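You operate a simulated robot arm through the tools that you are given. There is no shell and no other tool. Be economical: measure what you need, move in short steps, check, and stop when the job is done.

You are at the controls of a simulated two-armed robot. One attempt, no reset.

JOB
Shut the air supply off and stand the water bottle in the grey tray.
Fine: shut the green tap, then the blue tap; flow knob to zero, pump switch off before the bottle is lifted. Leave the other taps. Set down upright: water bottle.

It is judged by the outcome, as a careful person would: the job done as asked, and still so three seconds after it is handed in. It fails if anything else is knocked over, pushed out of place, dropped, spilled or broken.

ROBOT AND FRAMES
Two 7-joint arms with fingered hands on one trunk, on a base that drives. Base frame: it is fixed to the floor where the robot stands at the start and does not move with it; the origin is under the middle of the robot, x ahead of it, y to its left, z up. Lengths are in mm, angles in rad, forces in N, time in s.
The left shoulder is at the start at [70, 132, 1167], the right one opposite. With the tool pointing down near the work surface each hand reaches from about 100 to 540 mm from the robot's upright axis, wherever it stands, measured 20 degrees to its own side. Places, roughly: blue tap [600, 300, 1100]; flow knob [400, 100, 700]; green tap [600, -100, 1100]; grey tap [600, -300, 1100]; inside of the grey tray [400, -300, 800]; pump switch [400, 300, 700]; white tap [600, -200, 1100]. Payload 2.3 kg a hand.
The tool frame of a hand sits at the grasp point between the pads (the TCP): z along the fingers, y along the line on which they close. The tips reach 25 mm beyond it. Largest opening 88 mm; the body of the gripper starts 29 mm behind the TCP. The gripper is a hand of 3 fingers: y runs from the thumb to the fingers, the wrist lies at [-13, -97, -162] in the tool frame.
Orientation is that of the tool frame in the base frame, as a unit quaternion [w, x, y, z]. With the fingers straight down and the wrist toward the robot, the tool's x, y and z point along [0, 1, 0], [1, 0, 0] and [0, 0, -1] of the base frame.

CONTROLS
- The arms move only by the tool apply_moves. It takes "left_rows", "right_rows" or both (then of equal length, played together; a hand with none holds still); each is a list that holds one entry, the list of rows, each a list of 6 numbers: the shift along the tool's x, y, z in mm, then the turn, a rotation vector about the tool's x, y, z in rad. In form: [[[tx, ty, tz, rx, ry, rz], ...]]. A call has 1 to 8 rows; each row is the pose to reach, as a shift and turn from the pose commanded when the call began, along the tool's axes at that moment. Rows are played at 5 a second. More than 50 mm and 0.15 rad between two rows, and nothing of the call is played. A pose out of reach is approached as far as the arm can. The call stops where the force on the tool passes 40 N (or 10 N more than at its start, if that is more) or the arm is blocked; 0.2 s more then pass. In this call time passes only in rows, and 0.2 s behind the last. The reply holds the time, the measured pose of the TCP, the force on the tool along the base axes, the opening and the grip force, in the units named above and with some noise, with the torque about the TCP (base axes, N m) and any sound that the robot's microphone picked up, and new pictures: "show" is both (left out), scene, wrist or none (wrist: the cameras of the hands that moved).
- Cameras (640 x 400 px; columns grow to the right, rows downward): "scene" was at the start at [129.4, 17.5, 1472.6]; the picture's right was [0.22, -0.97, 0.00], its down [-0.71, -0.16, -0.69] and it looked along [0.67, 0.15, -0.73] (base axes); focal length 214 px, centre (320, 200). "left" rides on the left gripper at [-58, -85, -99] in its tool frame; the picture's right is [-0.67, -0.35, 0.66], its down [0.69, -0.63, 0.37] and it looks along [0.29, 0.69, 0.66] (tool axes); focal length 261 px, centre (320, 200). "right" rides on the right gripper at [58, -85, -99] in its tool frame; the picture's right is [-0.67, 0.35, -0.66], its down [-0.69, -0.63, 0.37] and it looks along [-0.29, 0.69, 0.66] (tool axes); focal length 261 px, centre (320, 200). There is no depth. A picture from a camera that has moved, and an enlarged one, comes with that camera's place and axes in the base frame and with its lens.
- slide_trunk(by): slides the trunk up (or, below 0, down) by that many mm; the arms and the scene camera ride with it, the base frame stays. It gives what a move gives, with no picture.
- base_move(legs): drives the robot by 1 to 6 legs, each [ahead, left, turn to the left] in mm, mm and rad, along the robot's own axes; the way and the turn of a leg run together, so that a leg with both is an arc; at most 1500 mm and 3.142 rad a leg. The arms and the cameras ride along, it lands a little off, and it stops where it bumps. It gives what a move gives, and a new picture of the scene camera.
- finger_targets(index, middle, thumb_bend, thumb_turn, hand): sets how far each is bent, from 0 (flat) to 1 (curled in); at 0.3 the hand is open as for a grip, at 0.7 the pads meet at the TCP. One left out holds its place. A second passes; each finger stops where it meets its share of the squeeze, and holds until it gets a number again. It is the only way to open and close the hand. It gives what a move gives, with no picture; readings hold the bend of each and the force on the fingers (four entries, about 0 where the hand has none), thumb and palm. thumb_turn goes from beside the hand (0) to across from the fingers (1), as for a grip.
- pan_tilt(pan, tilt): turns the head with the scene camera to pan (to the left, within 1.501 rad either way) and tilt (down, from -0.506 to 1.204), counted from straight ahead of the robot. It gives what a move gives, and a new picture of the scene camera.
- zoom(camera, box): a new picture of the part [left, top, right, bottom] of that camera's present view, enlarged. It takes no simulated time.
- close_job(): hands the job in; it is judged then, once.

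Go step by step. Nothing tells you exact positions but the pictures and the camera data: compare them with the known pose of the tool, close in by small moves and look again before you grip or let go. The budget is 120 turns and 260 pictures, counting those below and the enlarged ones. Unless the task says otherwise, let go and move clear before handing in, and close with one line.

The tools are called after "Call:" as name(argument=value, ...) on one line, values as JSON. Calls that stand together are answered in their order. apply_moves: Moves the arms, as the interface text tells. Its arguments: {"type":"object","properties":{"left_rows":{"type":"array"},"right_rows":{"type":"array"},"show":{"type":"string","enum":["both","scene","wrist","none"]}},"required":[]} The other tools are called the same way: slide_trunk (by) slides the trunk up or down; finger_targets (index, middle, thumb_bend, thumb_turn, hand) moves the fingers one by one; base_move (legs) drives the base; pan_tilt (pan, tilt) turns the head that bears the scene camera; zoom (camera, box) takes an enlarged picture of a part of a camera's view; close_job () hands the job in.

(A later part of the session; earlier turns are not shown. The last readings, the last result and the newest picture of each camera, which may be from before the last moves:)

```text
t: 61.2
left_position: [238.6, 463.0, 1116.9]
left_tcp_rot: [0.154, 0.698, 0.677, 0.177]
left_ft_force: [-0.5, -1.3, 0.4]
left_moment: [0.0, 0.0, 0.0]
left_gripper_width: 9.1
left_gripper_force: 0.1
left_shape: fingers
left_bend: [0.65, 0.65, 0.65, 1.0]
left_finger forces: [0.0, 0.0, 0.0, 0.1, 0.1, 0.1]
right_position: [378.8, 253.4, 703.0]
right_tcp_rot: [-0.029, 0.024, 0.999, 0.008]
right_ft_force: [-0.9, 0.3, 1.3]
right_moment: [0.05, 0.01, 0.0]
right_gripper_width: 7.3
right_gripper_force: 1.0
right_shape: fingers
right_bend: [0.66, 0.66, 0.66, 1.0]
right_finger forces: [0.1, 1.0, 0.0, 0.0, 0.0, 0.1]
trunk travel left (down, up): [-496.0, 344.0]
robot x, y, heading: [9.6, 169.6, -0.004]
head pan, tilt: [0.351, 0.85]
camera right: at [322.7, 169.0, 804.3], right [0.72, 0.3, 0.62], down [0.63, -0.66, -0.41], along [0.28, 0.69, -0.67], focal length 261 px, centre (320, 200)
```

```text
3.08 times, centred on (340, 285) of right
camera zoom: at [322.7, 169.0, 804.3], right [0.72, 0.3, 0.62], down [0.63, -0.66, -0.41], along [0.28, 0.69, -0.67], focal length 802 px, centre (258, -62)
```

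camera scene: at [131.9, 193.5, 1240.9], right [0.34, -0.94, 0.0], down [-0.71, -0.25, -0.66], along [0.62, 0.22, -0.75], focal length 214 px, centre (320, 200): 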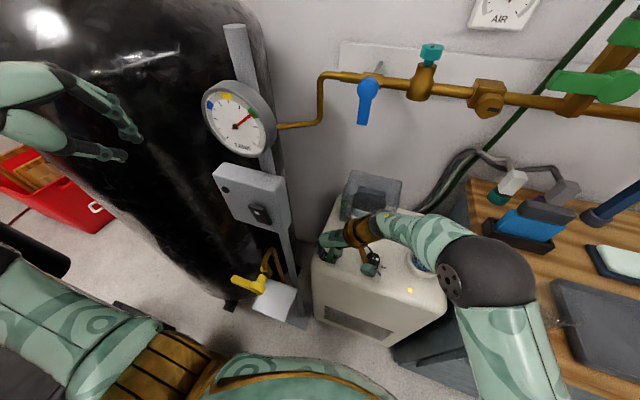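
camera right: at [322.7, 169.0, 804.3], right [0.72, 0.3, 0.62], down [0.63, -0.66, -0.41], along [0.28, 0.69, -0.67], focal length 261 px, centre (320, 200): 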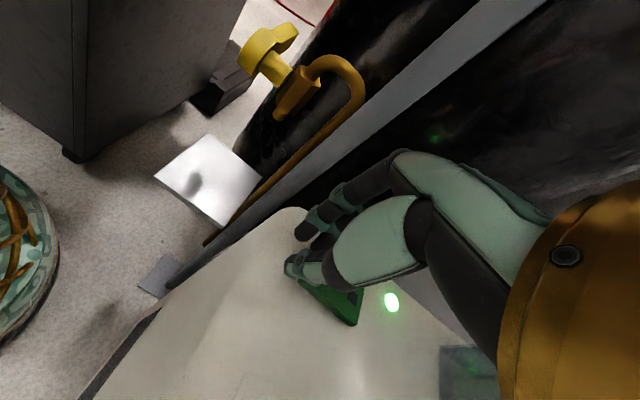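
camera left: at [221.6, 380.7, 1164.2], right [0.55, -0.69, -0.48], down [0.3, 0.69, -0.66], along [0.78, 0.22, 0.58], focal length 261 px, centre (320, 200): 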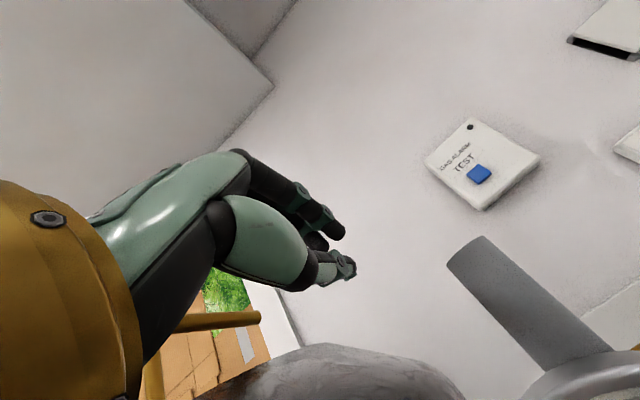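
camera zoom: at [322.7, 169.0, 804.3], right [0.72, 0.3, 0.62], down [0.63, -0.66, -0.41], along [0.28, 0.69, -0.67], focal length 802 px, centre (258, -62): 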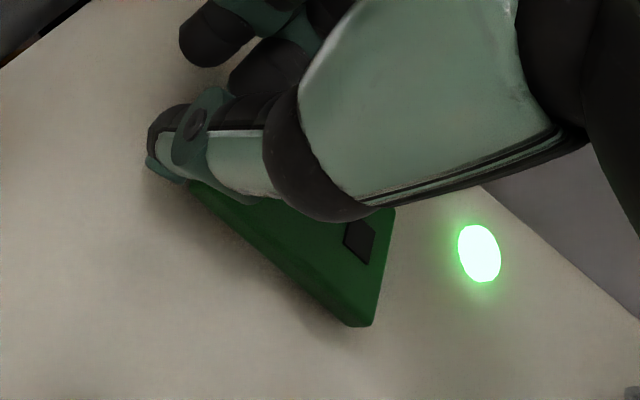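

The rocker's near end is already down and its marked far end stands up. I'll lift and press the far end.

Call:
apply_moves(right_rows=[[[0, 0, -30, 0, 0, 0], [-28, 0, -30, 0, 0, 0], [-57, 0, -30, 0, 0, 0], [-57, 0, -15, 0, 0, 0], [-57, 0, -5, 0, 0, 0], [-57, 0, 0, 0, 0, 0], [-57, 0, 5, 0, 0, 0]]], show="wrist")

```text
t: 62.8
left_position: [235.9, 464.0, 1118.7]
left_tcp_rot: [0.155, 0.698, 0.676, 0.177]
left_ft_force: [0.4, -0.2, 0.1]
left_moment: [0.01, 0.03, -0.03]
left_gripper_width: 9.0
left_gripper_force: 0.0
left_shape: fingers
left_bend: [0.65, 0.65, 0.65, 1.0]
left_finger forces: [0.0, 0.0, 0.0, 0.0, 0.1, 0.0]
right_position: [435.9, 250.2, 696.8]
right_tcp_rot: [-0.027, 0.026, 0.999, 0.009]
right_ft_force: [4.0, 1.9, 14.7]
right_moment: [0.24, 0.04, -0.09]
right_gripper_width: 6.5
right_gripper_force: 7.3
right_shape: fingers
right_bend: [0.66, 0.66, 0.66, 1.0]
right_finger forces: [15.5, 0.1, 0.1, 0.1, 0.0, 0.0]
trunk travel left (down, up): [-496.0, 344.0]
robot x, y, heading: [6.8, 165.1, -0.005]
head pan, tilt: [0.351, 0.85]
camera right: at [378.4, 166.6, 797.0], right [0.72, 0.3, 0.62], down [0.63, -0.66, -0.41], along [0.29, 0.69, -0.66], focal length 261 px, centre (320, 200)
```

right: 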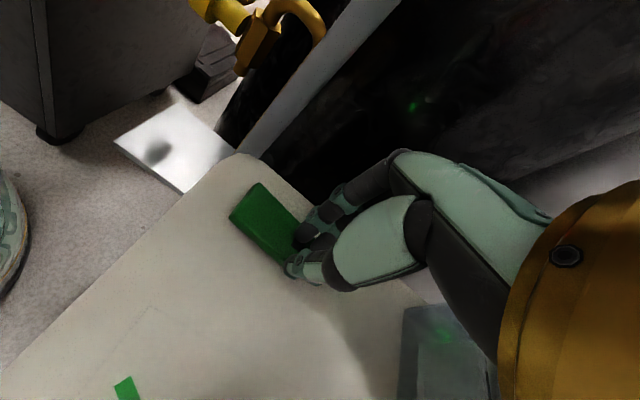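

Call:
apply_moves(right_rows=[[[0, 0, -30, 0, 0, 0], [0, -30, -60, 0, 0, 0], [0, -60, -90, 0, 0, 0]]])

Call:
zoom(camera="right", box=[200, 160, 360, 290])

Call:
zoom(camera="scene", box=[300, 210, 420, 300])

```text
t: 63.6
left_position: [238.3, 463.8, 1118.7]
left_tcp_rot: [0.154, 0.698, 0.677, 0.176]
left_ft_force: [1.1, 0.5, 0.3]
left_moment: [0.02, 0.02, -0.01]
left_gripper_width: 8.8
left_gripper_force: 0.1
left_shape: fingers
left_bend: [0.65, 0.65, 0.65, 1.0]
left_finger forces: [0.0, 0.1, 0.1, 0.0, 0.0, 0.1]
right_position: [437.8, 187.9, 784.5]
right_tcp_rot: [-0.029, 0.025, 0.999, 0.008]
right_ft_force: [-0.2, 0.2, -0.2]
right_moment: [0.01, -0.04, -0.03]
right_gripper_width: 7.1
right_gripper_force: 0.0
right_shape: fingers
right_bend: [0.66, 0.66, 0.66, 1.0]
right_finger forces: [0.1, 0.0, 0.0, 0.1, 0.0, 0.0]
trunk travel left (down, up): [-496.0, 344.0]
robot x, y, heading: [6.4, 164.1, 0.0]
head pan, tilt: [0.351, 0.85]
camera scene: at [131.1, 192.9, 1240.9], right [0.34, -0.94, 0.0], down [-0.71, -0.25, -0.66], along [0.62, 0.22, -0.75], focal length 214 px, centre (320, 200)
camera right: at [381.2, 104.2, 885.3], right [0.72, 0.3, 0.62], down [0.63, -0.66, -0.41], along [0.28, 0.69, -0.67], focal length 261 px, centre (320, 200)
```

scene: 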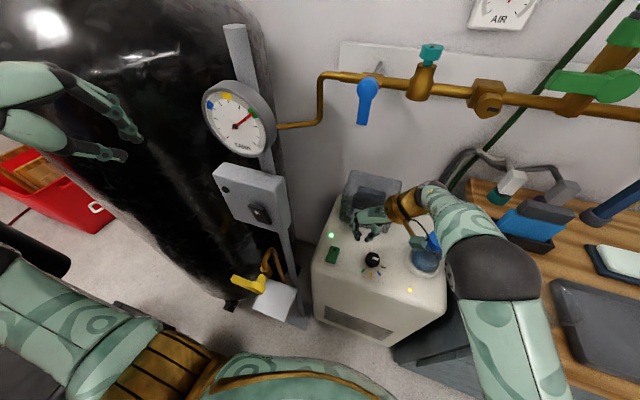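
right: 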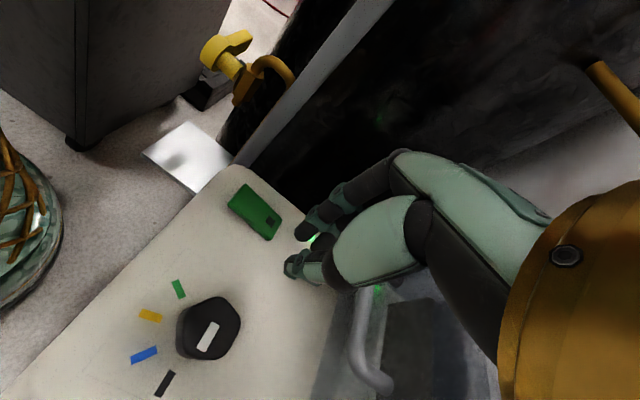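

```text
3.08 times, centred on (280, 225) of right
camera zoom: at [381.2, 104.2, 885.3], right [0.72, 0.3, 0.62], down [0.63, -0.66, -0.41], along [0.28, 0.69, -0.67], focal length 802 px, centre (443, 123)
```

zoom: 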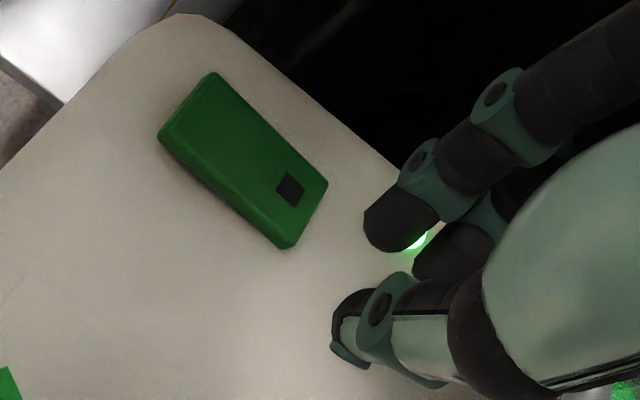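

```text
4.44 times, centred on (360, 255) of scene
camera zoom: at [131.1, 192.9, 1240.9], right [0.34, -0.94, 0.0], down [-0.71, -0.25, -0.66], along [0.62, 0.22, -0.75], focal length 953 px, centre (142, -44)
```

zoom: 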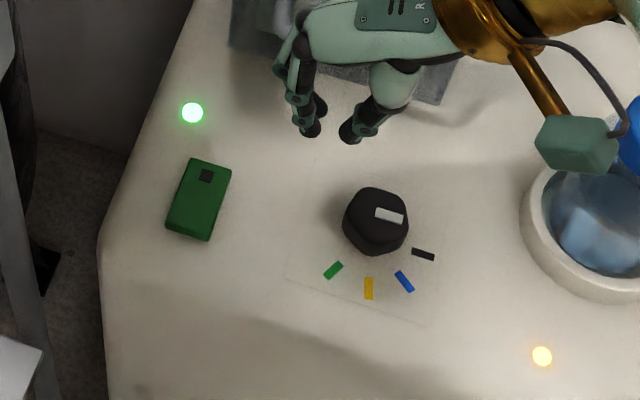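

Call:
zoom(camera="scene", box=[290, 240, 350, 290])

Call:
zoom(camera="right", box=[210, 170, 300, 250])

```text
8.00 times, centred on (320, 265) of scene
camera zoom: at [131.1, 192.9, 1240.9], right [0.34, -0.94, 0.0], down [-0.71, -0.25, -0.66], along [0.62, 0.22, -0.75], focal length 1716 px, centre (320, -320)
```

zoom: 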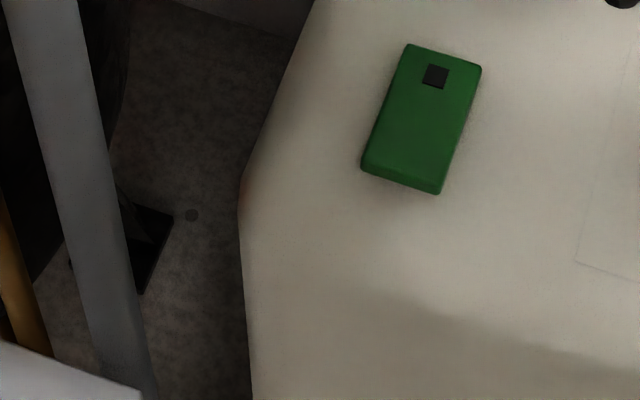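

```text
5.00 times, centred on (255, 210) of right
camera zoom: at [381.2, 104.2, 885.3], right [0.72, 0.3, 0.62], down [0.63, -0.66, -0.41], along [0.28, 0.69, -0.67], focal length 1303 px, centre (645, 150)
```

zoom: 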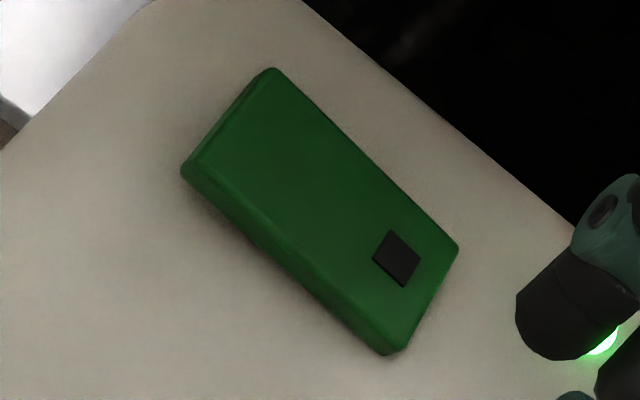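

Nothing changed: the lamp is still lit and the rocker looks the same. From the side its near end is really the raised one, and my first touch there was only 1 N. I'll go back and press the near end properly.

Call:
apply_moves(right_rows=[[[28, 32, 0, 0, 0, 0], [54, 64, 0, 0, 0, 0], [54, 64, 40, 0, 0, 0], [54, 64, 72, 0, 0, 0], [54, 64, 84, 0, 0, 0], [54, 64, 90, 0, 0, 0], [54, 64, 95, 0, 0, 0]]], show="wrist")

```text
t: 65.2
left_position: [236.3, 463.7, 1118.9]
left_tcp_rot: [0.155, 0.697, 0.677, 0.177]
left_ft_force: [0.2, 0.3, 0.3]
left_moment: [0.02, 0.01, -0.01]
left_gripper_width: 9.3
left_gripper_force: 0.1
left_shape: fingers
left_bend: [0.65, 0.65, 0.65, 1.0]
left_finger forces: [0.1, 0.0, 0.0, 0.1, 0.0, 0.1]
right_position: [380.3, 257.4, 694.1]
right_tcp_rot: [-0.028, 0.026, 0.999, 0.008]
right_ft_force: [1.3, 3.1, 10.3]
right_moment: [0.12, -0.16, 0.08]
right_gripper_width: 7.1
right_gripper_force: 5.7
right_shape: fingers
right_bend: [0.66, 0.66, 0.66, 1.0]
right_finger forces: [0.0, 10.7, 0.0, 0.1, 0.0, 0.1]
trunk travel left (down, up): [-496.0, 344.0]
robot x, y, heading: [7.0, 166.2, -0.011]
head pan, tilt: [0.351, 0.85]
camera right: at [323.4, 173.5, 794.3], right [0.72, 0.3, 0.62], down [0.63, -0.66, -0.41], along [0.28, 0.69, -0.67], focal length 261 px, centre (320, 200)
```

right: 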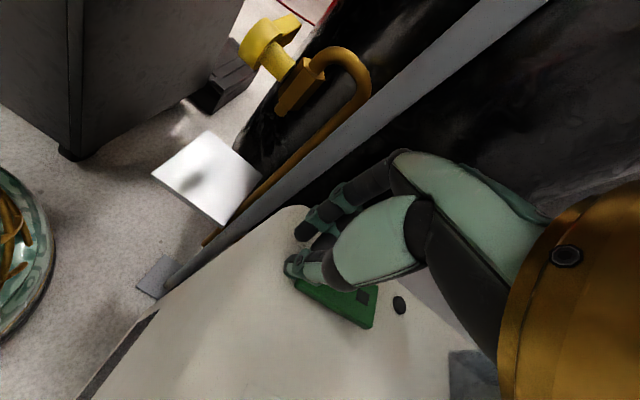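

The lamp went dark. I'll lift away and confirm.

Call:
apply_moves(right_rows=[[[0, 0, -40, 0, 0, 0], [-20, -30, -75, 0, 0, 0], [-40, -60, -100, 0, 0, 0], [-40, -100, -120, 0, 0, 0]]], show="none")

Call:
pan_tilt(pan=0.0, tilt=0.95)

Call:
zoom(camera="scene", box=[250, 180, 400, 280])

```text
refused: row 2 steps farther than a row can; nothing moved
```

```text
t: 66.0
left_position: [237.5, 462.3, 1118.8]
left_tcp_rot: [0.155, 0.697, 0.677, 0.177]
left_ft_force: [0.6, -0.2, 0.7]
left_moment: [-0.03, -0.02, 0.01]
left_gripper_width: 9.2
left_gripper_force: 0.0
left_shape: fingers
left_bend: [0.65, 0.65, 0.65, 1.0]
left_finger forces: [0.0, 0.0, 0.1, 0.0, 0.1, 0.1]
right_position: [379.3, 257.4, 693.3]
right_tcp_rot: [-0.029, 0.024, 0.999, 0.008]
right_ft_force: [0.4, 3.7, 12.6]
right_moment: [0.18, -0.19, 0.02]
right_gripper_width: 7.4
right_gripper_force: 6.8
right_shape: fingers
right_bend: [0.66, 0.66, 0.66, 1.0]
right_finger forces: [0.0, 13.1, 0.0, 0.0, 0.0, 0.0]
trunk travel left (down, up): [-496.0, 344.0]
robot x, y, heading: [5.4, 168.4, -0.01]
head pan, tilt: [0.0, 0.949]
camera scene: at [128.2, 167.1, 1233.8], right [-0.01, -1.0, 0.0], down [-0.81, 0.0, -0.58], along [0.58, 0.0, -0.81], focal length 214 px, centre (320, 200)
```

scene: 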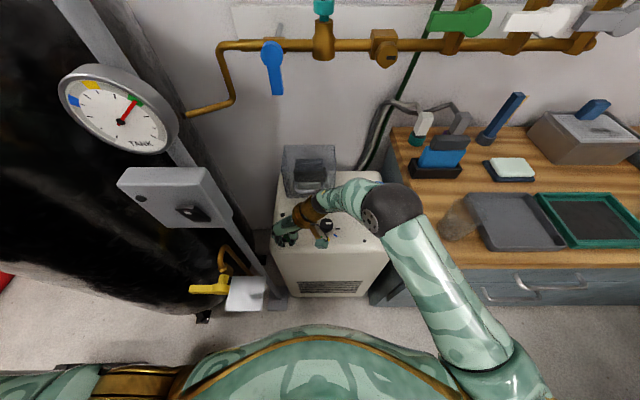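

```text
4.00 times, centred on (325, 230) of scene
camera zoom: at [128.2, 167.1, 1233.8], right [-0.01, -1.0, 0.0], down [-0.81, 0.0, -0.58], along [0.58, 0.0, -0.81], focal length 858 px, centre (300, 80)
```

zoom: 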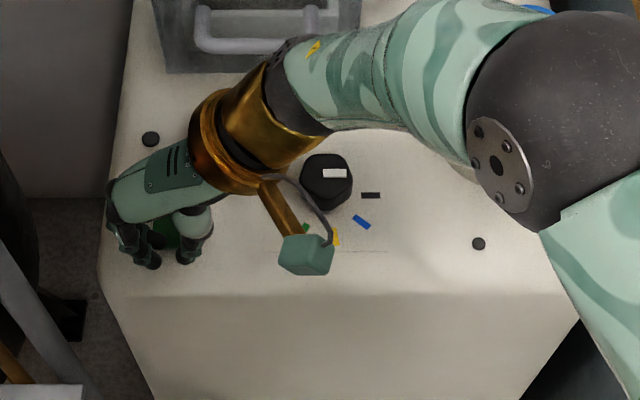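

Both pump lamps are out. I'll lift the hand clear and look at the bottle and the tray.

Call:
apply_moves(right_rows=[[[0, 0, -40, 0, 0, 0], [-10, -25, -75, 0, 0, 0], [-15, -50, -110, 0, 0, 0], [-15, -75, -150, 0, 0, 0], [-15, -90, -190, 0, 0, 0]]], show="none")

Call:
base_move(legs=[[0, -120, 0]])

Call:
zoom(camera="scene", box=[220, 150, 400, 280])

Call:
zoom(camera="right", box=[0, 0, 640, 400])

```text
t: 67.2
left_position: [239.0, 462.7, 1117.5]
left_tcp_rot: [0.154, 0.698, 0.677, 0.176]
left_ft_force: [-0.8, 0.0, 1.1]
left_moment: [0.01, -0.02, 0.03]
left_gripper_width: 8.9
left_gripper_force: 0.1
left_shape: fingers
left_bend: [0.65, 0.65, 0.65, 1.0]
left_finger forces: [0.1, 0.0, 0.0, 0.1, 0.0, 0.1]
right_position: [408.5, 157.8, 881.2]
right_tcp_rot: [-0.034, 0.034, 0.999, 0.019]
right_ft_force: [-0.2, -0.8, 1.1]
right_moment: [0.03, 0.02, -0.06]
right_gripper_width: 7.2
right_gripper_force: 0.1
right_shape: fingers
right_bend: [0.66, 0.66, 0.66, 1.0]
right_finger forces: [0.0, 0.0, 0.1, 0.0, 0.0, 0.0]
trunk travel left (down, up): [-496.0, 344.0]
robot x, y, heading: [4.5, 168.9, -0.008]
head pan, tilt: [0.0, 0.949]
```

```text
t: 68.4
left_position: [238.0, 346.9, 1117.8]
left_tcp_rot: [0.154, 0.698, 0.677, 0.175]
left_ft_force: [-0.9, -0.8, 0.3]
left_moment: [0.03, 0.01, 0.0]
left_gripper_width: 9.0
left_gripper_force: 0.2
left_shape: fingers
left_bend: [0.65, 0.65, 0.65, 1.0]
left_finger forces: [0.0, 0.0, 0.1, 0.0, 0.1, 0.0]
right_position: [408.0, 42.7, 884.5]
right_tcp_rot: [-0.029, 0.033, 0.999, 0.02]
right_ft_force: [0.1, 0.0, 1.1]
right_moment: [-0.04, 0.03, 0.04]
right_gripper_width: 7.4
right_gripper_force: 0.0
right_shape: fingers
right_bend: [0.66, 0.66, 0.66, 1.0]
right_finger forces: [0.0, 0.1, 0.0, 0.0, 0.0, 0.0]
trunk travel left (down, up): [-496.0, 344.0]
robot x, y, heading: [5.3, 49.7, -0.006]
head pan, tilt: [0.0, 0.949]
camera scene: at [129.8, 49.8, 1233.4], right [-0.01, -1.0, 0.0], down [-0.81, 0.01, -0.58], along [0.58, 0.0, -0.81], focal length 214 px, centre (320, 200)
```

scene: 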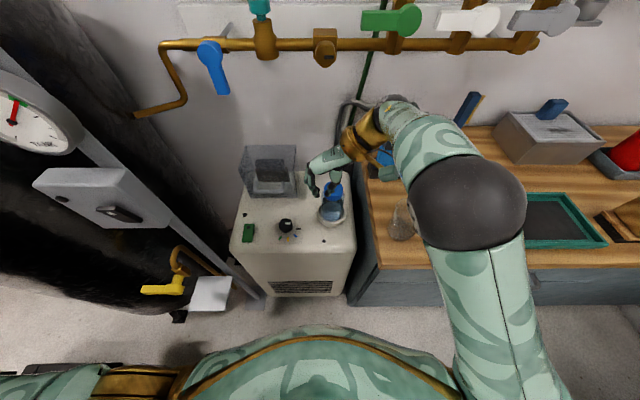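

```text
3.08 times, centred on (310, 215) of scene
camera zoom: at [129.8, 49.8, 1233.4], right [-0.01, -1.0, 0.0], down [-0.81, 0.01, -0.58], along [0.58, 0.0, -0.81], focal length 660 px, centre (351, 154)
```

zoom: 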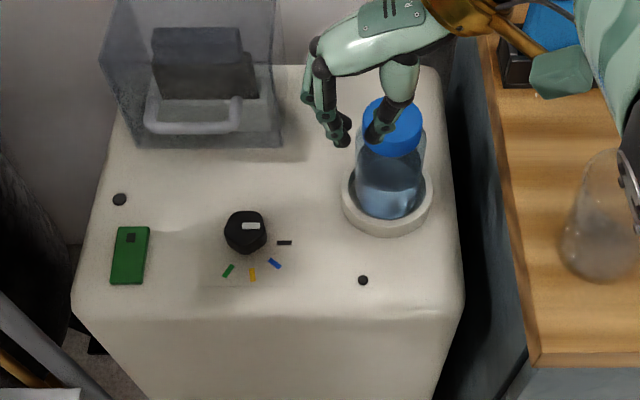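

```text
1.00 times, centred on (320, 200) of right (not enlarged: the box is as wide or as high as the picture)
camera zoom: at [350.3, -42.9, 984.0], right [0.73, 0.28, 0.63], down [0.62, -0.66, -0.43], along [0.29, 0.7, -0.65], focal length 261 px, centre (320, 200)
```

zoom: 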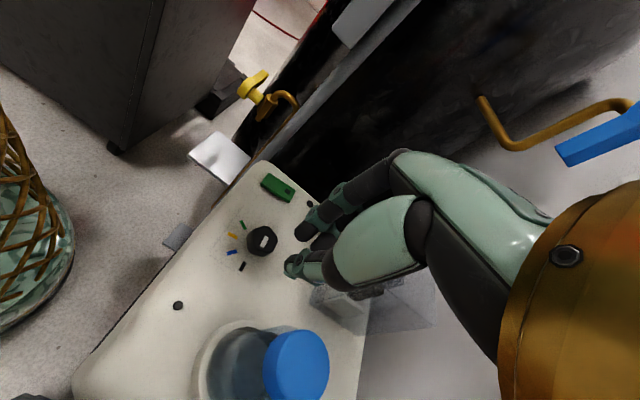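

Call:
apply_moves(right_rows=[[[-10, -5, -15, 0, 0, 0.13], [-20, -10, -20, 0, 0, 0.26], [-30, -15, -20, 0, 0, 0.39], [-40, -20, -20, 0, 0, 0.52], [-50, -25, -20, 0, 0, 0.65], [-61, -30, -20, 0, 0, 0.78]]], show="none")

Call:
finger_targets(hand="right", index=0.29, middle=0.29, thumb_bend=0.29)

Call:
zoom(camera="scene", box=[0, 0, 640, 400])

Call:
zoom(camera="right", box=[0, 0, 640, 400])

```text
t: 69.8
left_position: [238.8, 346.9, 1117.9]
left_tcp_rot: [0.154, 0.698, 0.677, 0.176]
left_ft_force: [-0.3, 0.6, 0.2]
left_moment: [-0.01, -0.02, -0.05]
left_gripper_width: 9.1
left_gripper_force: 0.0
left_shape: fingers
left_bend: [0.65, 0.65, 0.65, 1.0]
left_finger forces: [0.0, 0.0, 0.0, 0.0, 0.1, 0.1]
right_position: [470.6, -0.4, 902.8]
right_tcp_rot: [-0.039, 0.419, 0.907, 0.02]
right_ft_force: [0.2, -0.1, -0.9]
right_moment: [0.02, 0.01, -0.03]
right_gripper_width: 7.3
right_gripper_force: 0.1
right_shape: fingers
right_bend: [0.66, 0.66, 0.66, 1.0]
right_finger forces: [0.0, 0.0, 0.0, 0.0, 0.0, 0.0]
trunk travel left (down, up): [-496.0, 344.0]
robot x, y, heading: [5.5, 48.6, -0.007]
head pan, tilt: [0.0, 0.949]
```

```text
t: 70.8
left_position: [238.0, 346.4, 1118.3]
left_tcp_rot: [0.153, 0.698, 0.677, 0.176]
left_ft_force: [-1.1, 0.3, 0.5]
left_moment: [-0.02, -0.02, 0.01]
left_gripper_width: 9.2
left_gripper_force: 0.1
left_shape: fingers
left_bend: [0.65, 0.65, 0.65, 1.0]
left_finger forces: [0.1, 0.1, 0.0, 0.0, 0.1, 0.1]
right_position: [469.8, 1.8, 904.0]
right_tcp_rot: [-0.038, 0.417, 0.908, 0.02]
right_ft_force: [0.5, -0.4, -0.3]
right_moment: [0.01, 0.0, 0.04]
right_gripper_width: 87.9
right_gripper_force: 0.0
right_shape: fingers
right_bend: [0.28, 0.28, 0.28, 0.97]
right_finger forces: [0.0, 0.1, 0.0, 0.1, 0.0, 0.0]
trunk travel left (down, up): [-496.0, 344.0]
robot x, y, heading: [5.3, 49.4, -0.01]
head pan, tilt: [0.0, 0.949]
```

```text
1.00 times, centred on (320, 200) of scene (not enlarged: the box is as wide or as high as the picture)
camera zoom: at [129.8, 49.1, 1233.4], right [-0.01, -1.0, 0.0], down [-0.81, 0.01, -0.58], along [0.58, 0.0, -0.81], focal length 214 px, centre (320, 200)
```

zoom: 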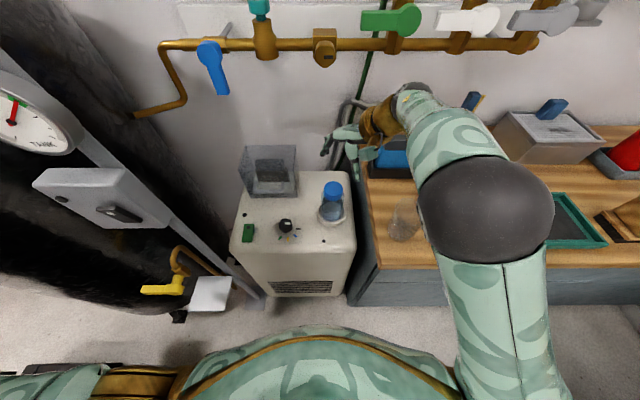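

```text
1.00 times, centred on (320, 200) of right (not enlarged: the box is as wide or as high as the picture)
camera zoom: at [373.3, -17.1, 1007.6], right [0.73, -0.32, 0.6], down [-0.05, -0.9, -0.43], along [0.68, 0.28, -0.68], focal length 261 px, centre (320, 200)
```

zoom: 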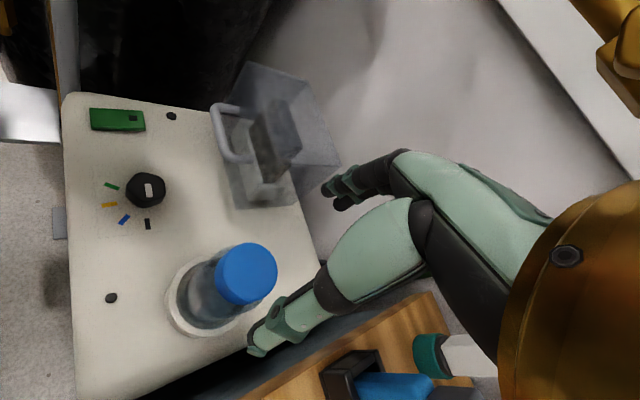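

Call:
apply_moves(right_rows=[[[1, 5, 20, 0, -0.04, 0], [2, 9, 40, 0, -0.086, 0], [2, 9, 54, 0, -0.086, 0]]])

Call:
zoom(camera="scene", box=[280, 120, 420, 250])

```text
t: 71.6
left_position: [239.0, 346.2, 1117.9]
left_tcp_rot: [0.154, 0.698, 0.677, 0.175]
left_ft_force: [-0.5, 0.2, -0.4]
left_moment: [0.0, 0.01, 0.02]
left_gripper_width: 9.0
left_gripper_force: 0.1
left_shape: fingers
left_bend: [0.65, 0.65, 0.65, 1.0]
left_finger forces: [0.1, 0.1, 0.0, 0.0, 0.1, 0.1]
right_position: [474.0, 12.5, 853.7]
right_tcp_rot: [0.001, 0.419, 0.908, 0.005]
right_ft_force: [0.0, 0.1, -0.3]
right_moment: [0.01, 0.0, -0.04]
right_gripper_width: 88.2
right_gripper_force: 0.1
right_shape: fingers
right_bend: [0.28, 0.28, 0.28, 0.97]
right_finger forces: [0.0, 0.0, 0.1, 0.1, 0.1, 0.0]
trunk travel left (down, up): [-496.0, 344.0]
robot x, y, heading: [3.4, 49.0, -0.002]
head pan, tilt: [0.0, 0.949]
camera scene: at [129.9, 49.1, 1233.4], right [-0.01, -1.0, 0.0], down [-0.81, 0.01, -0.58], along [0.58, 0.0, -0.81], focal length 214 px, centre (320, 200)
camera right: at [370.3, 0.0, 951.4], right [0.7, -0.29, 0.66], down [-0.03, -0.93, -0.37], along [0.72, 0.24, -0.66], focal length 261 px, centre (320, 200)
```

scene: 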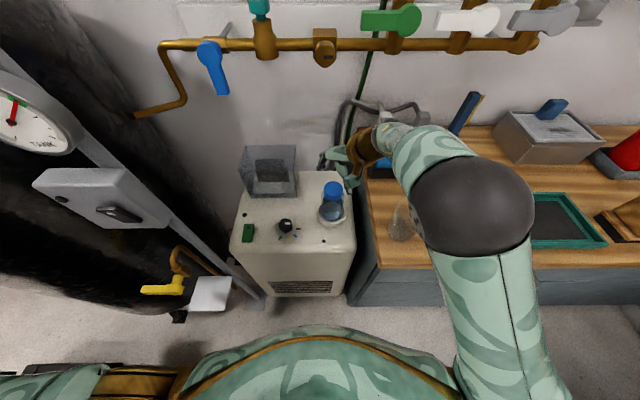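
right: 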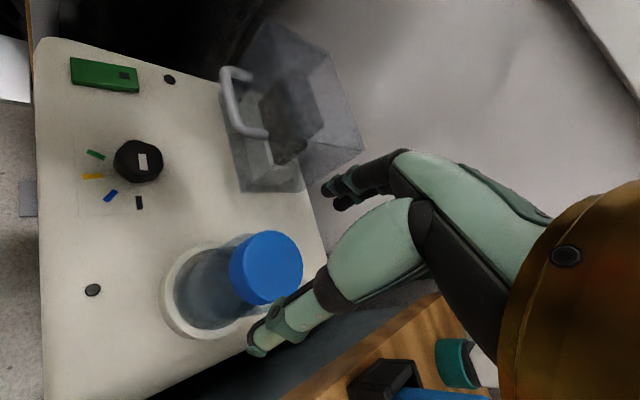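

```text
3.08 times, centred on (350, 185) of scene
camera zoom: at [129.9, 49.1, 1233.4], right [-0.01, -1.0, 0.0], down [-0.81, 0.01, -0.58], along [0.58, 0.0, -0.81], focal length 660 px, centre (228, 246)
```

zoom: 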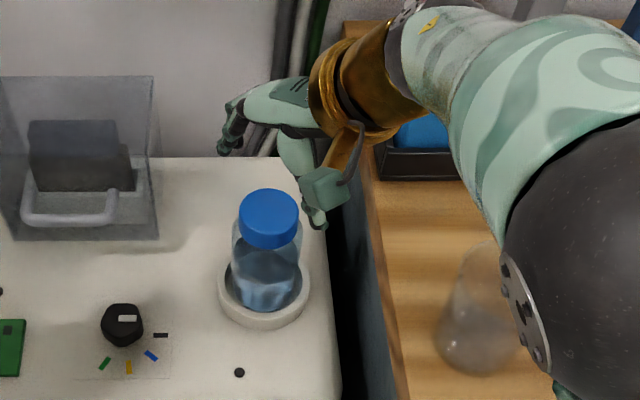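

Cap top is near (472, 12, 805), centred below the open hand. Lowering around the cap.

Call:
apply_moves(right_rows=[[[2, -2, 18, 0, 0, 0], [2, -2, 36, 0, 0, 0], [2, -2, 50, 0, 0, 0]]])

Call:
zoom(camera="scene", box=[280, 120, 420, 250])

```text
t: 72.4
left_position: [238.2, 345.4, 1118.4]
left_tcp_rot: [0.154, 0.697, 0.678, 0.176]
left_ft_force: [0.8, -0.3, 0.5]
left_moment: [-0.04, 0.03, -0.01]
left_gripper_width: 8.7
left_gripper_force: 0.0
left_shape: fingers
left_bend: [0.65, 0.65, 0.65, 1.0]
left_finger forces: [0.1, 0.0, 0.0, 0.1, 0.0, 0.1]
right_position: [469.6, 12.5, 800.8]
right_tcp_rot: [0.0, 0.418, 0.908, 0.001]
right_ft_force: [-0.5, -0.1, 0.4]
right_moment: [0.01, 0.01, -0.03]
right_gripper_width: 88.5
right_gripper_force: 0.0
right_shape: fingers
right_bend: [0.28, 0.28, 0.28, 0.97]
right_finger forces: [0.0, 0.1, 0.0, 0.0, 0.0, 0.0]
trunk travel left (down, up): [-496.0, 344.0]
robot x, y, heading: [7.9, 50.1, -0.007]
head pan, tilt: [0.0, 0.949]
camera scene: at [129.9, 49.2, 1233.4], right [-0.01, -1.0, 0.0], down [-0.81, 0.01, -0.58], along [0.58, 0.0, -0.81], focal length 214 px, centre (320, 200)
camera right: at [366.8, 0.4, 899.5], right [0.7, -0.28, 0.66], down [-0.03, -0.93, -0.37], along [0.71, 0.24, -0.66], focal length 261 px, centre (320, 200)
```

scene: 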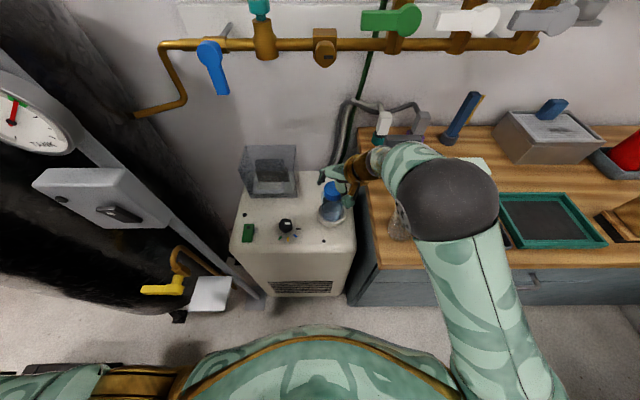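
right: 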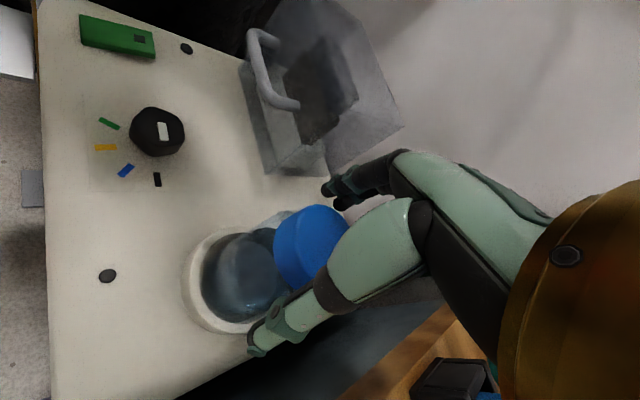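

```text
3.08 times, centred on (350, 185) of scene
camera zoom: at [129.9, 49.2, 1233.4], right [-0.01, -1.0, 0.0], down [-0.81, 0.01, -0.58], along [0.58, 0.0, -0.81], focal length 660 px, centre (228, 246)
```

zoom: 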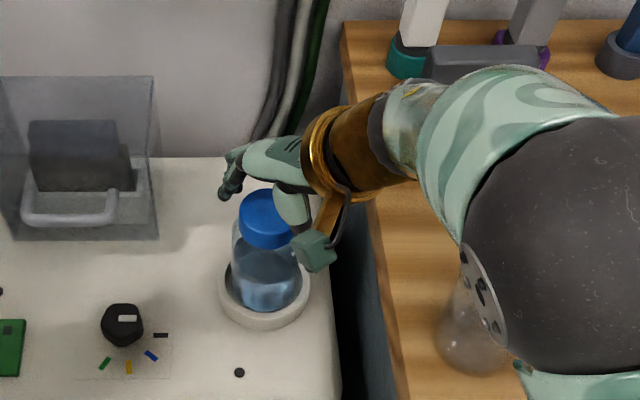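

Call:
apply_moves(right_rows=[[[0, 0, 7, 0, 0, 0], [0, 0, 14, 0, 0, 0], [0, 0, 20, 0, 0, 0]]])

Call:
zoom(camera="right", box=[180, 140, 420, 380])

```text
t: 73.2
left_position: [239.3, 346.1, 1117.7]
left_tcp_rot: [0.153, 0.698, 0.678, 0.176]
left_ft_force: [0.6, -0.2, 0.6]
left_moment: [0.0, 0.0, -0.01]
left_gripper_width: 9.1
left_gripper_force: 0.1
left_shape: fingers
left_bend: [0.65, 0.65, 0.65, 1.0]
left_finger forces: [0.0, 0.1, 0.0, 0.0, 0.1, 0.1]
right_position: [467.8, 11.3, 777.6]
right_tcp_rot: [0.0, 0.416, 0.909, -0.005]
right_ft_force: [-0.7, -0.7, 0.3]
right_moment: [0.0, 0.0, -0.02]
right_gripper_width: 88.3
right_gripper_force: 0.3
right_shape: fingers
right_bend: [0.28, 0.28, 0.28, 0.97]
right_finger forces: [0.1, 0.1, 0.0, 0.1, 0.0, 0.1]
trunk travel left (down, up): [-496.0, 344.0]
robot x, y, heading: [8.5, 45.8, -0.004]
head pan, tilt: [0.0, 0.949]
camera scene: at [129.9, 49.1, 1233.4], right [-0.01, -1.0, 0.0], down [-0.81, 0.01, -0.58], along [0.58, 0.0, -0.81], focal length 214 px, centre (320, 200)
camera right: at [366.7, 0.5, 876.5], right [0.7, -0.27, 0.66], down [-0.03, -0.93, -0.36], along [0.71, 0.23, -0.66], focal length 261 px, centre (320, 200)
```

scene: 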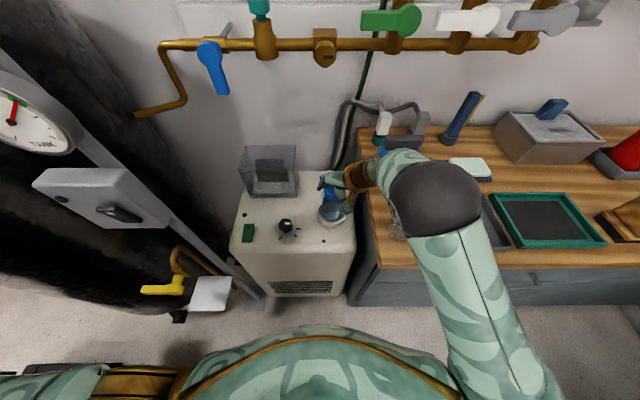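
right: 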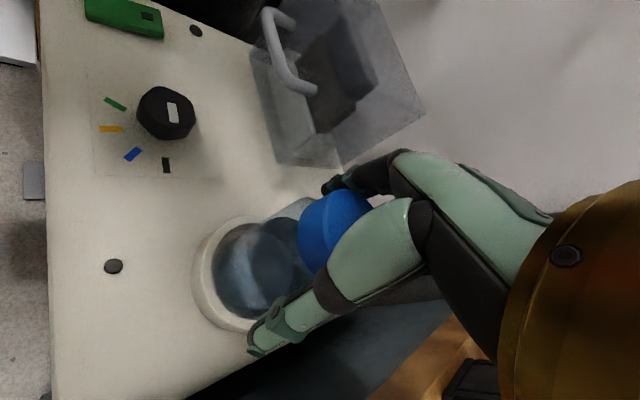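

```text
1.67 times, centred on (300, 260) of right
camera zoom: at [366.7, 0.5, 876.5], right [0.7, -0.27, 0.66], down [-0.03, -0.93, -0.36], along [0.71, 0.23, -0.66], focal length 434 px, centre (353, 100)
```

zoom: 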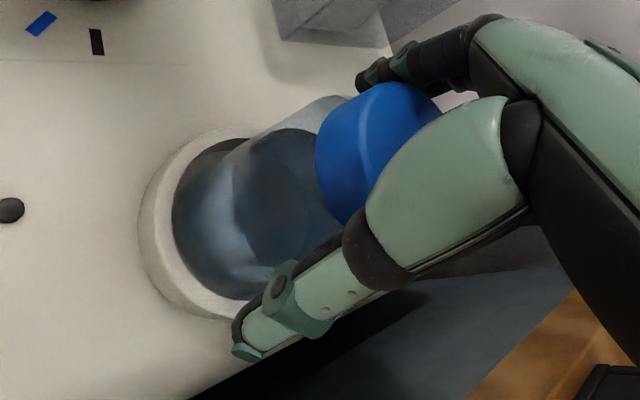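

Call:
finger_targets(hand="right", index=0.48, middle=0.48, thumb_bend=0.48)

Call:
zoom(camera="right", box=[180, 140, 420, 380])

Call:
zoom(camera="scene", box=[280, 140, 420, 250])

```text
t: 74.2
left_position: [238.8, 346.0, 1118.3]
left_tcp_rot: [0.154, 0.698, 0.677, 0.175]
left_ft_force: [0.7, -0.4, 0.5]
left_moment: [-0.02, 0.02, 0.0]
left_gripper_width: 9.1
left_gripper_force: 0.0
left_shape: fingers
left_bend: [0.65, 0.65, 0.65, 1.0]
left_finger forces: [0.0, 0.0, 0.0, 0.0, 0.0, 0.1]
right_position: [469.2, 11.5, 776.7]
right_tcp_rot: [0.001, 0.415, 0.91, -0.005]
right_ft_force: [2.7, 1.2, -0.2]
right_moment: [0.04, -0.08, -0.03]
right_gripper_width: 55.4
right_gripper_force: 5.1
right_shape: fingers
right_bend: [0.44, 0.44, 0.44, 0.99]
right_finger forces: [2.7, 3.6, 0.0, 0.0, 3.9, 0.1]
trunk travel left (down, up): [-496.0, 344.0]
robot x, y, heading: [1.0, 51.1, -0.004]
head pan, tilt: [0.0, 0.949]
```

```text
1.67 times, centred on (300, 260) of right
camera zoom: at [366.7, 1.1, 876.3], right [0.7, -0.27, 0.66], down [-0.03, -0.93, -0.36], along [0.71, 0.23, -0.66], focal length 434 px, centre (353, 100)
```

zoom: 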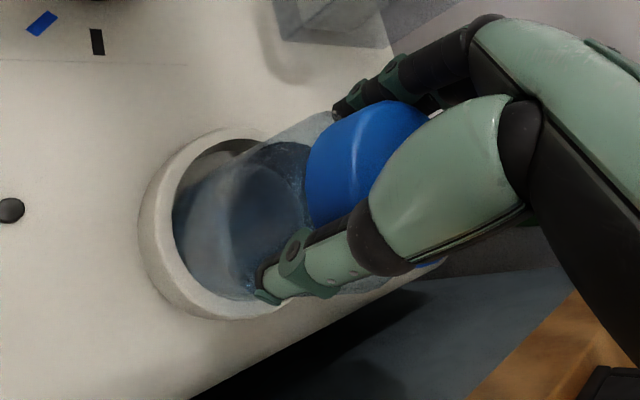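

```text
3.64 times, centred on (350, 195) of scene
camera zoom: at [130.2, 49.5, 1233.4], right [-0.01, -1.0, 0.0], down [-0.81, 0.01, -0.58], along [0.58, 0.0, -0.81], focal length 780 px, centre (211, 218)
```

zoom: 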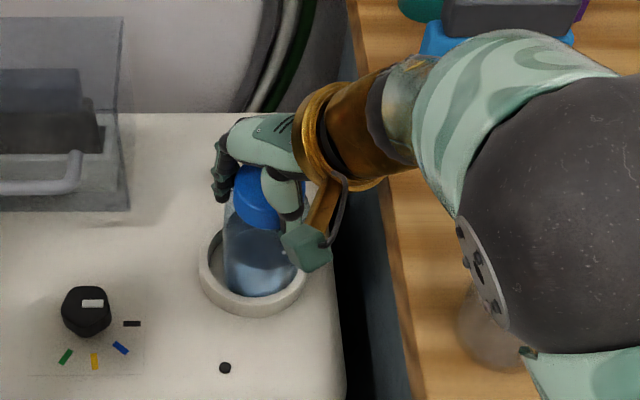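

Call:
finger_targets(hand="right", index=0.6, middle=0.6, thumb_bend=0.6)

Call:
apply_moves(right_rows=[[[0, 0, -8, 0, 0, 0], [0, 0, -16, 0, 0, 0], [0, 0, -30, 0, 0, 0]]])

Call:
zoom(camera="scene", box=[280, 140, 420, 250])

```text
t: 75.2
left_position: [238.8, 346.9, 1116.9]
left_tcp_rot: [0.155, 0.697, 0.677, 0.176]
left_ft_force: [0.2, -0.2, 0.5]
left_moment: [-0.01, -0.03, 0.02]
left_gripper_width: 9.2
left_gripper_force: 0.0
left_shape: fingers
left_bend: [0.65, 0.65, 0.65, 1.0]
left_finger forces: [0.0, 0.0, 0.1, 0.0, 0.0, 0.0]
right_position: [468.9, 11.0, 777.7]
right_tcp_rot: [0.002, 0.416, 0.909, -0.004]
right_ft_force: [3.2, 2.2, 0.3]
right_moment: [0.15, -0.19, 0.01]
right_gripper_width: 53.1
right_gripper_force: 15.4
right_shape: fingers
right_bend: [0.46, 0.46, 0.46, 1.0]
right_finger forces: [8.6, 8.1, 0.0, 0.0, 13.8, 0.1]
trunk travel left (down, up): [-496.0, 344.0]
robot x, y, heading: [4.9, 43.2, -0.008]
head pan, tilt: [0.0, 0.949]
```

```text
t: 76.0
left_position: [239.0, 345.9, 1117.0]
left_tcp_rot: [0.154, 0.699, 0.677, 0.175]
left_ft_force: [-0.4, -0.3, -0.1]
left_moment: [-0.01, 0.03, 0.02]
left_gripper_width: 8.9
left_gripper_force: 0.1
left_shape: fingers
left_bend: [0.65, 0.65, 0.65, 1.0]
left_finger forces: [0.1, 0.0, 0.0, 0.1, 0.0, 0.1]
right_position: [468.6, 11.1, 803.4]
right_tcp_rot: [-0.006, 0.421, 0.907, -0.006]
right_ft_force: [-0.3, 0.0, -2.7]
right_moment: [0.04, 0.02, 0.01]
right_gripper_width: 51.9
right_gripper_force: 14.1
right_shape: fingers
right_bend: [0.48, 0.48, 0.46, 1.0]
right_finger forces: [7.2, 6.8, 0.0, 0.1, 13.1, 0.1]
trunk travel left (down, up): [-496.0, 344.0]
robot x, y, heading: [3.6, 49.8, -0.005]
head pan, tilt: [0.0, 0.949]
camera scene: at [129.6, 48.7, 1233.4], right [-0.01, -1.0, 0.0], down [-0.81, 0.01, -0.58], along [0.58, 0.0, -0.81], focal length 214 px, centre (320, 200)
camera right: at [367.3, -0.1, 904.1], right [0.71, -0.28, 0.65], down [-0.04, -0.93, -0.36], along [0.7, 0.23, -0.67], focal length 261 px, centre (320, 200)
```

scene: 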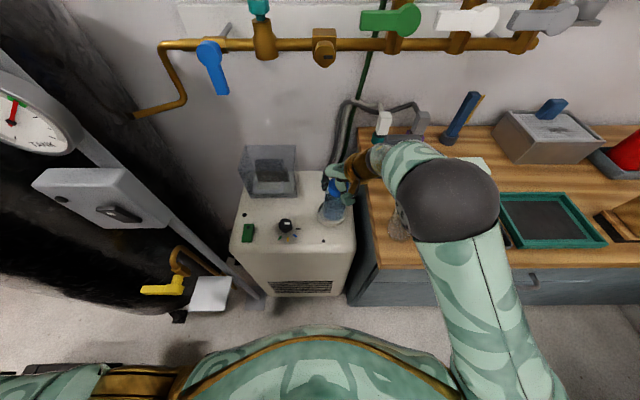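
right: 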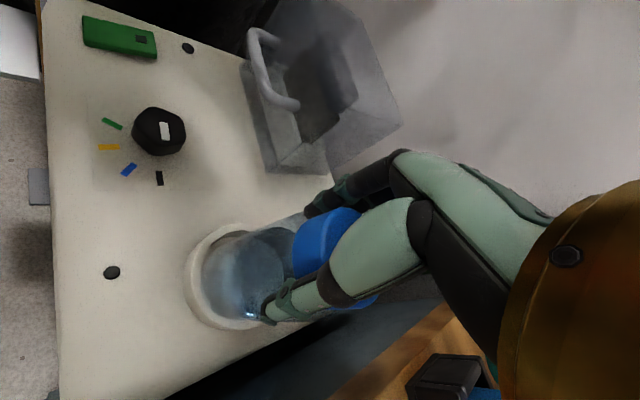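

```text
3.64 times, centred on (350, 195) of scene
camera zoom: at [129.6, 48.7, 1233.4], right [-0.01, -1.0, 0.0], down [-0.81, 0.01, -0.58], along [0.58, 0.0, -0.81], focal length 780 px, centre (211, 218)
```

zoom: 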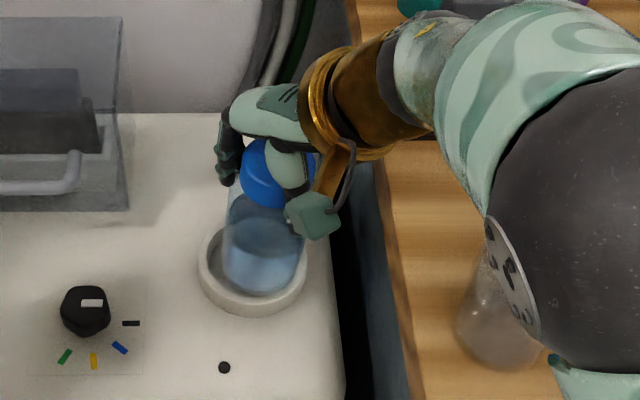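

The bottle is held and lifted, about 2.7 N. I'll raise the trunk to clear the bench and the glass.

Call:
slide_trunk(by=190)

Call:
pan_tilt(pan=-0.35, tilt=0.9)

Call:
zoom(camera="right", box=[0, 0, 640, 400])

```text
t: 78.1
left_position: [238.2, 345.8, 1308.1]
left_tcp_rot: [0.154, 0.698, 0.677, 0.175]
left_ft_force: [0.4, -0.4, -0.4]
left_moment: [0.04, 0.03, -0.01]
left_gripper_width: 9.2
left_gripper_force: 0.1
left_shape: fingers
left_bend: [0.65, 0.65, 0.65, 1.0]
left_finger forces: [0.1, 0.0, 0.0, 0.1, 0.1, 0.0]
right_position: [470.9, 12.8, 1000.6]
right_tcp_rot: [-0.001, 0.418, 0.908, 0.002]
right_ft_force: [0.0, 0.1, -2.9]
right_moment: [0.03, 0.02, 0.0]
right_gripper_width: 52.1
right_gripper_force: 13.6
right_shape: fingers
right_bend: [0.48, 0.48, 0.46, 1.0]
right_finger forces: [7.1, 6.9, 0.1, 0.1, 13.1, 0.1]
trunk travel left (down, up): [-686.0, 154.0]
robot x, y, heading: [1.7, 49.5, -0.007]
head pan, tilt: [0.0, 0.949]
```

```text
t: 79.0
left_position: [238.5, 346.3, 1307.7]
left_tcp_rot: [0.153, 0.698, 0.677, 0.176]
left_ft_force: [-0.3, 0.0, 0.0]
left_moment: [0.05, 0.0, 0.01]
left_gripper_width: 9.0
left_gripper_force: 0.1
left_shape: fingers
left_bend: [0.65, 0.65, 0.65, 1.0]
left_finger forces: [0.0, 0.0, 0.1, 0.0, 0.1, 0.1]
right_position: [470.9, 11.8, 999.3]
right_tcp_rot: [-0.001, 0.419, 0.908, 0.001]
right_ft_force: [0.7, -0.8, -2.0]
right_moment: [0.0, 0.04, 0.0]
right_gripper_width: 51.9
right_gripper_force: 13.6
right_shape: fingers
right_bend: [0.48, 0.48, 0.46, 1.0]
right_finger forces: [7.1, 6.9, 0.0, 0.1, 13.2, 0.0]
trunk travel left (down, up): [-686.0, 154.0]
robot x, y, heading: [5.6, 53.1, -0.005]
head pan, tilt: [-0.351, 0.901]
camera scene: at [128.5, 23.2, 1427.0], right [-0.35, -0.94, 0.0], down [-0.73, 0.27, -0.62], along [0.58, -0.22, -0.78], focal length 214 px, centre (320, 200)
```

scene: 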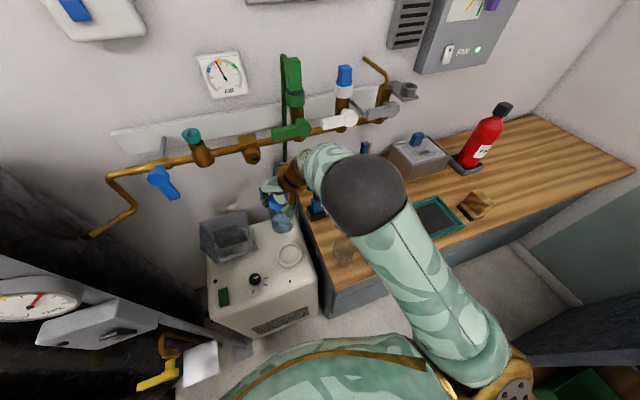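

```text
1.00 times, centred on (320, 200) of right (not enlarged: the box is as wide or as high as the picture)
camera zoom: at [368.4, 1.1, 1098.8], right [0.7, -0.28, 0.66], down [-0.03, -0.93, -0.37], along [0.71, 0.23, -0.66], focal length 261 px, centre (320, 200)
```

zoom: 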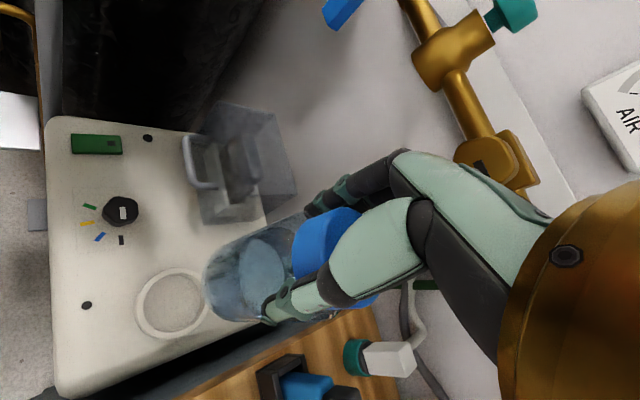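

Call:
pan_tilt(pan=-1.3, tilt=0.9)

```text
t: 80.2
left_position: [239.3, 345.8, 1307.4]
left_tcp_rot: [0.154, 0.698, 0.677, 0.176]
left_ft_force: [1.0, -0.7, 0.9]
left_moment: [-0.02, -0.04, -0.03]
left_gripper_width: 9.1
left_gripper_force: 0.0
left_shape: fingers
left_bend: [0.65, 0.65, 0.65, 1.0]
left_finger forces: [0.1, 0.0, 0.0, 0.0, 0.0, 0.1]
right_position: [471.5, 12.5, 1001.1]
right_tcp_rot: [0.0, 0.419, 0.908, 0.001]
right_ft_force: [0.2, -0.5, -2.1]
right_moment: [0.05, 0.02, -0.03]
right_gripper_width: 52.1
right_gripper_force: 13.5
right_shape: fingers
right_bend: [0.48, 0.48, 0.46, 1.0]
right_finger forces: [7.1, 6.9, 0.0, 0.0, 13.1, 0.0]
trunk travel left (down, up): [-686.0, 154.0]
robot x, y, heading: [1.5, 49.2, -0.01]
head pan, tilt: [-1.3, 0.901]
camera scene: at [77.5, -23.3, 1427.0], right [-0.97, -0.26, 0.0], down [-0.21, 0.76, -0.62], along [0.16, -0.6, -0.78], focal length 214 px, centre (320, 200)
```

scene: 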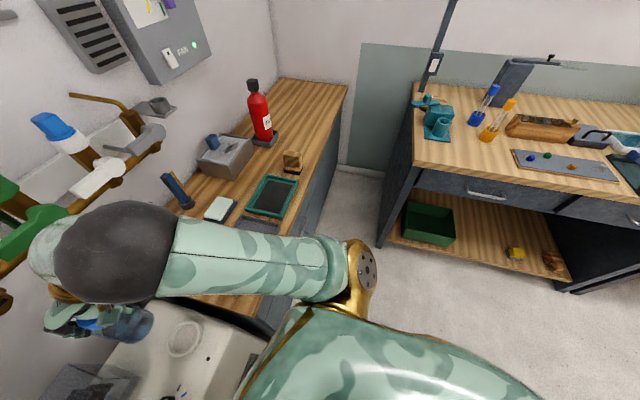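

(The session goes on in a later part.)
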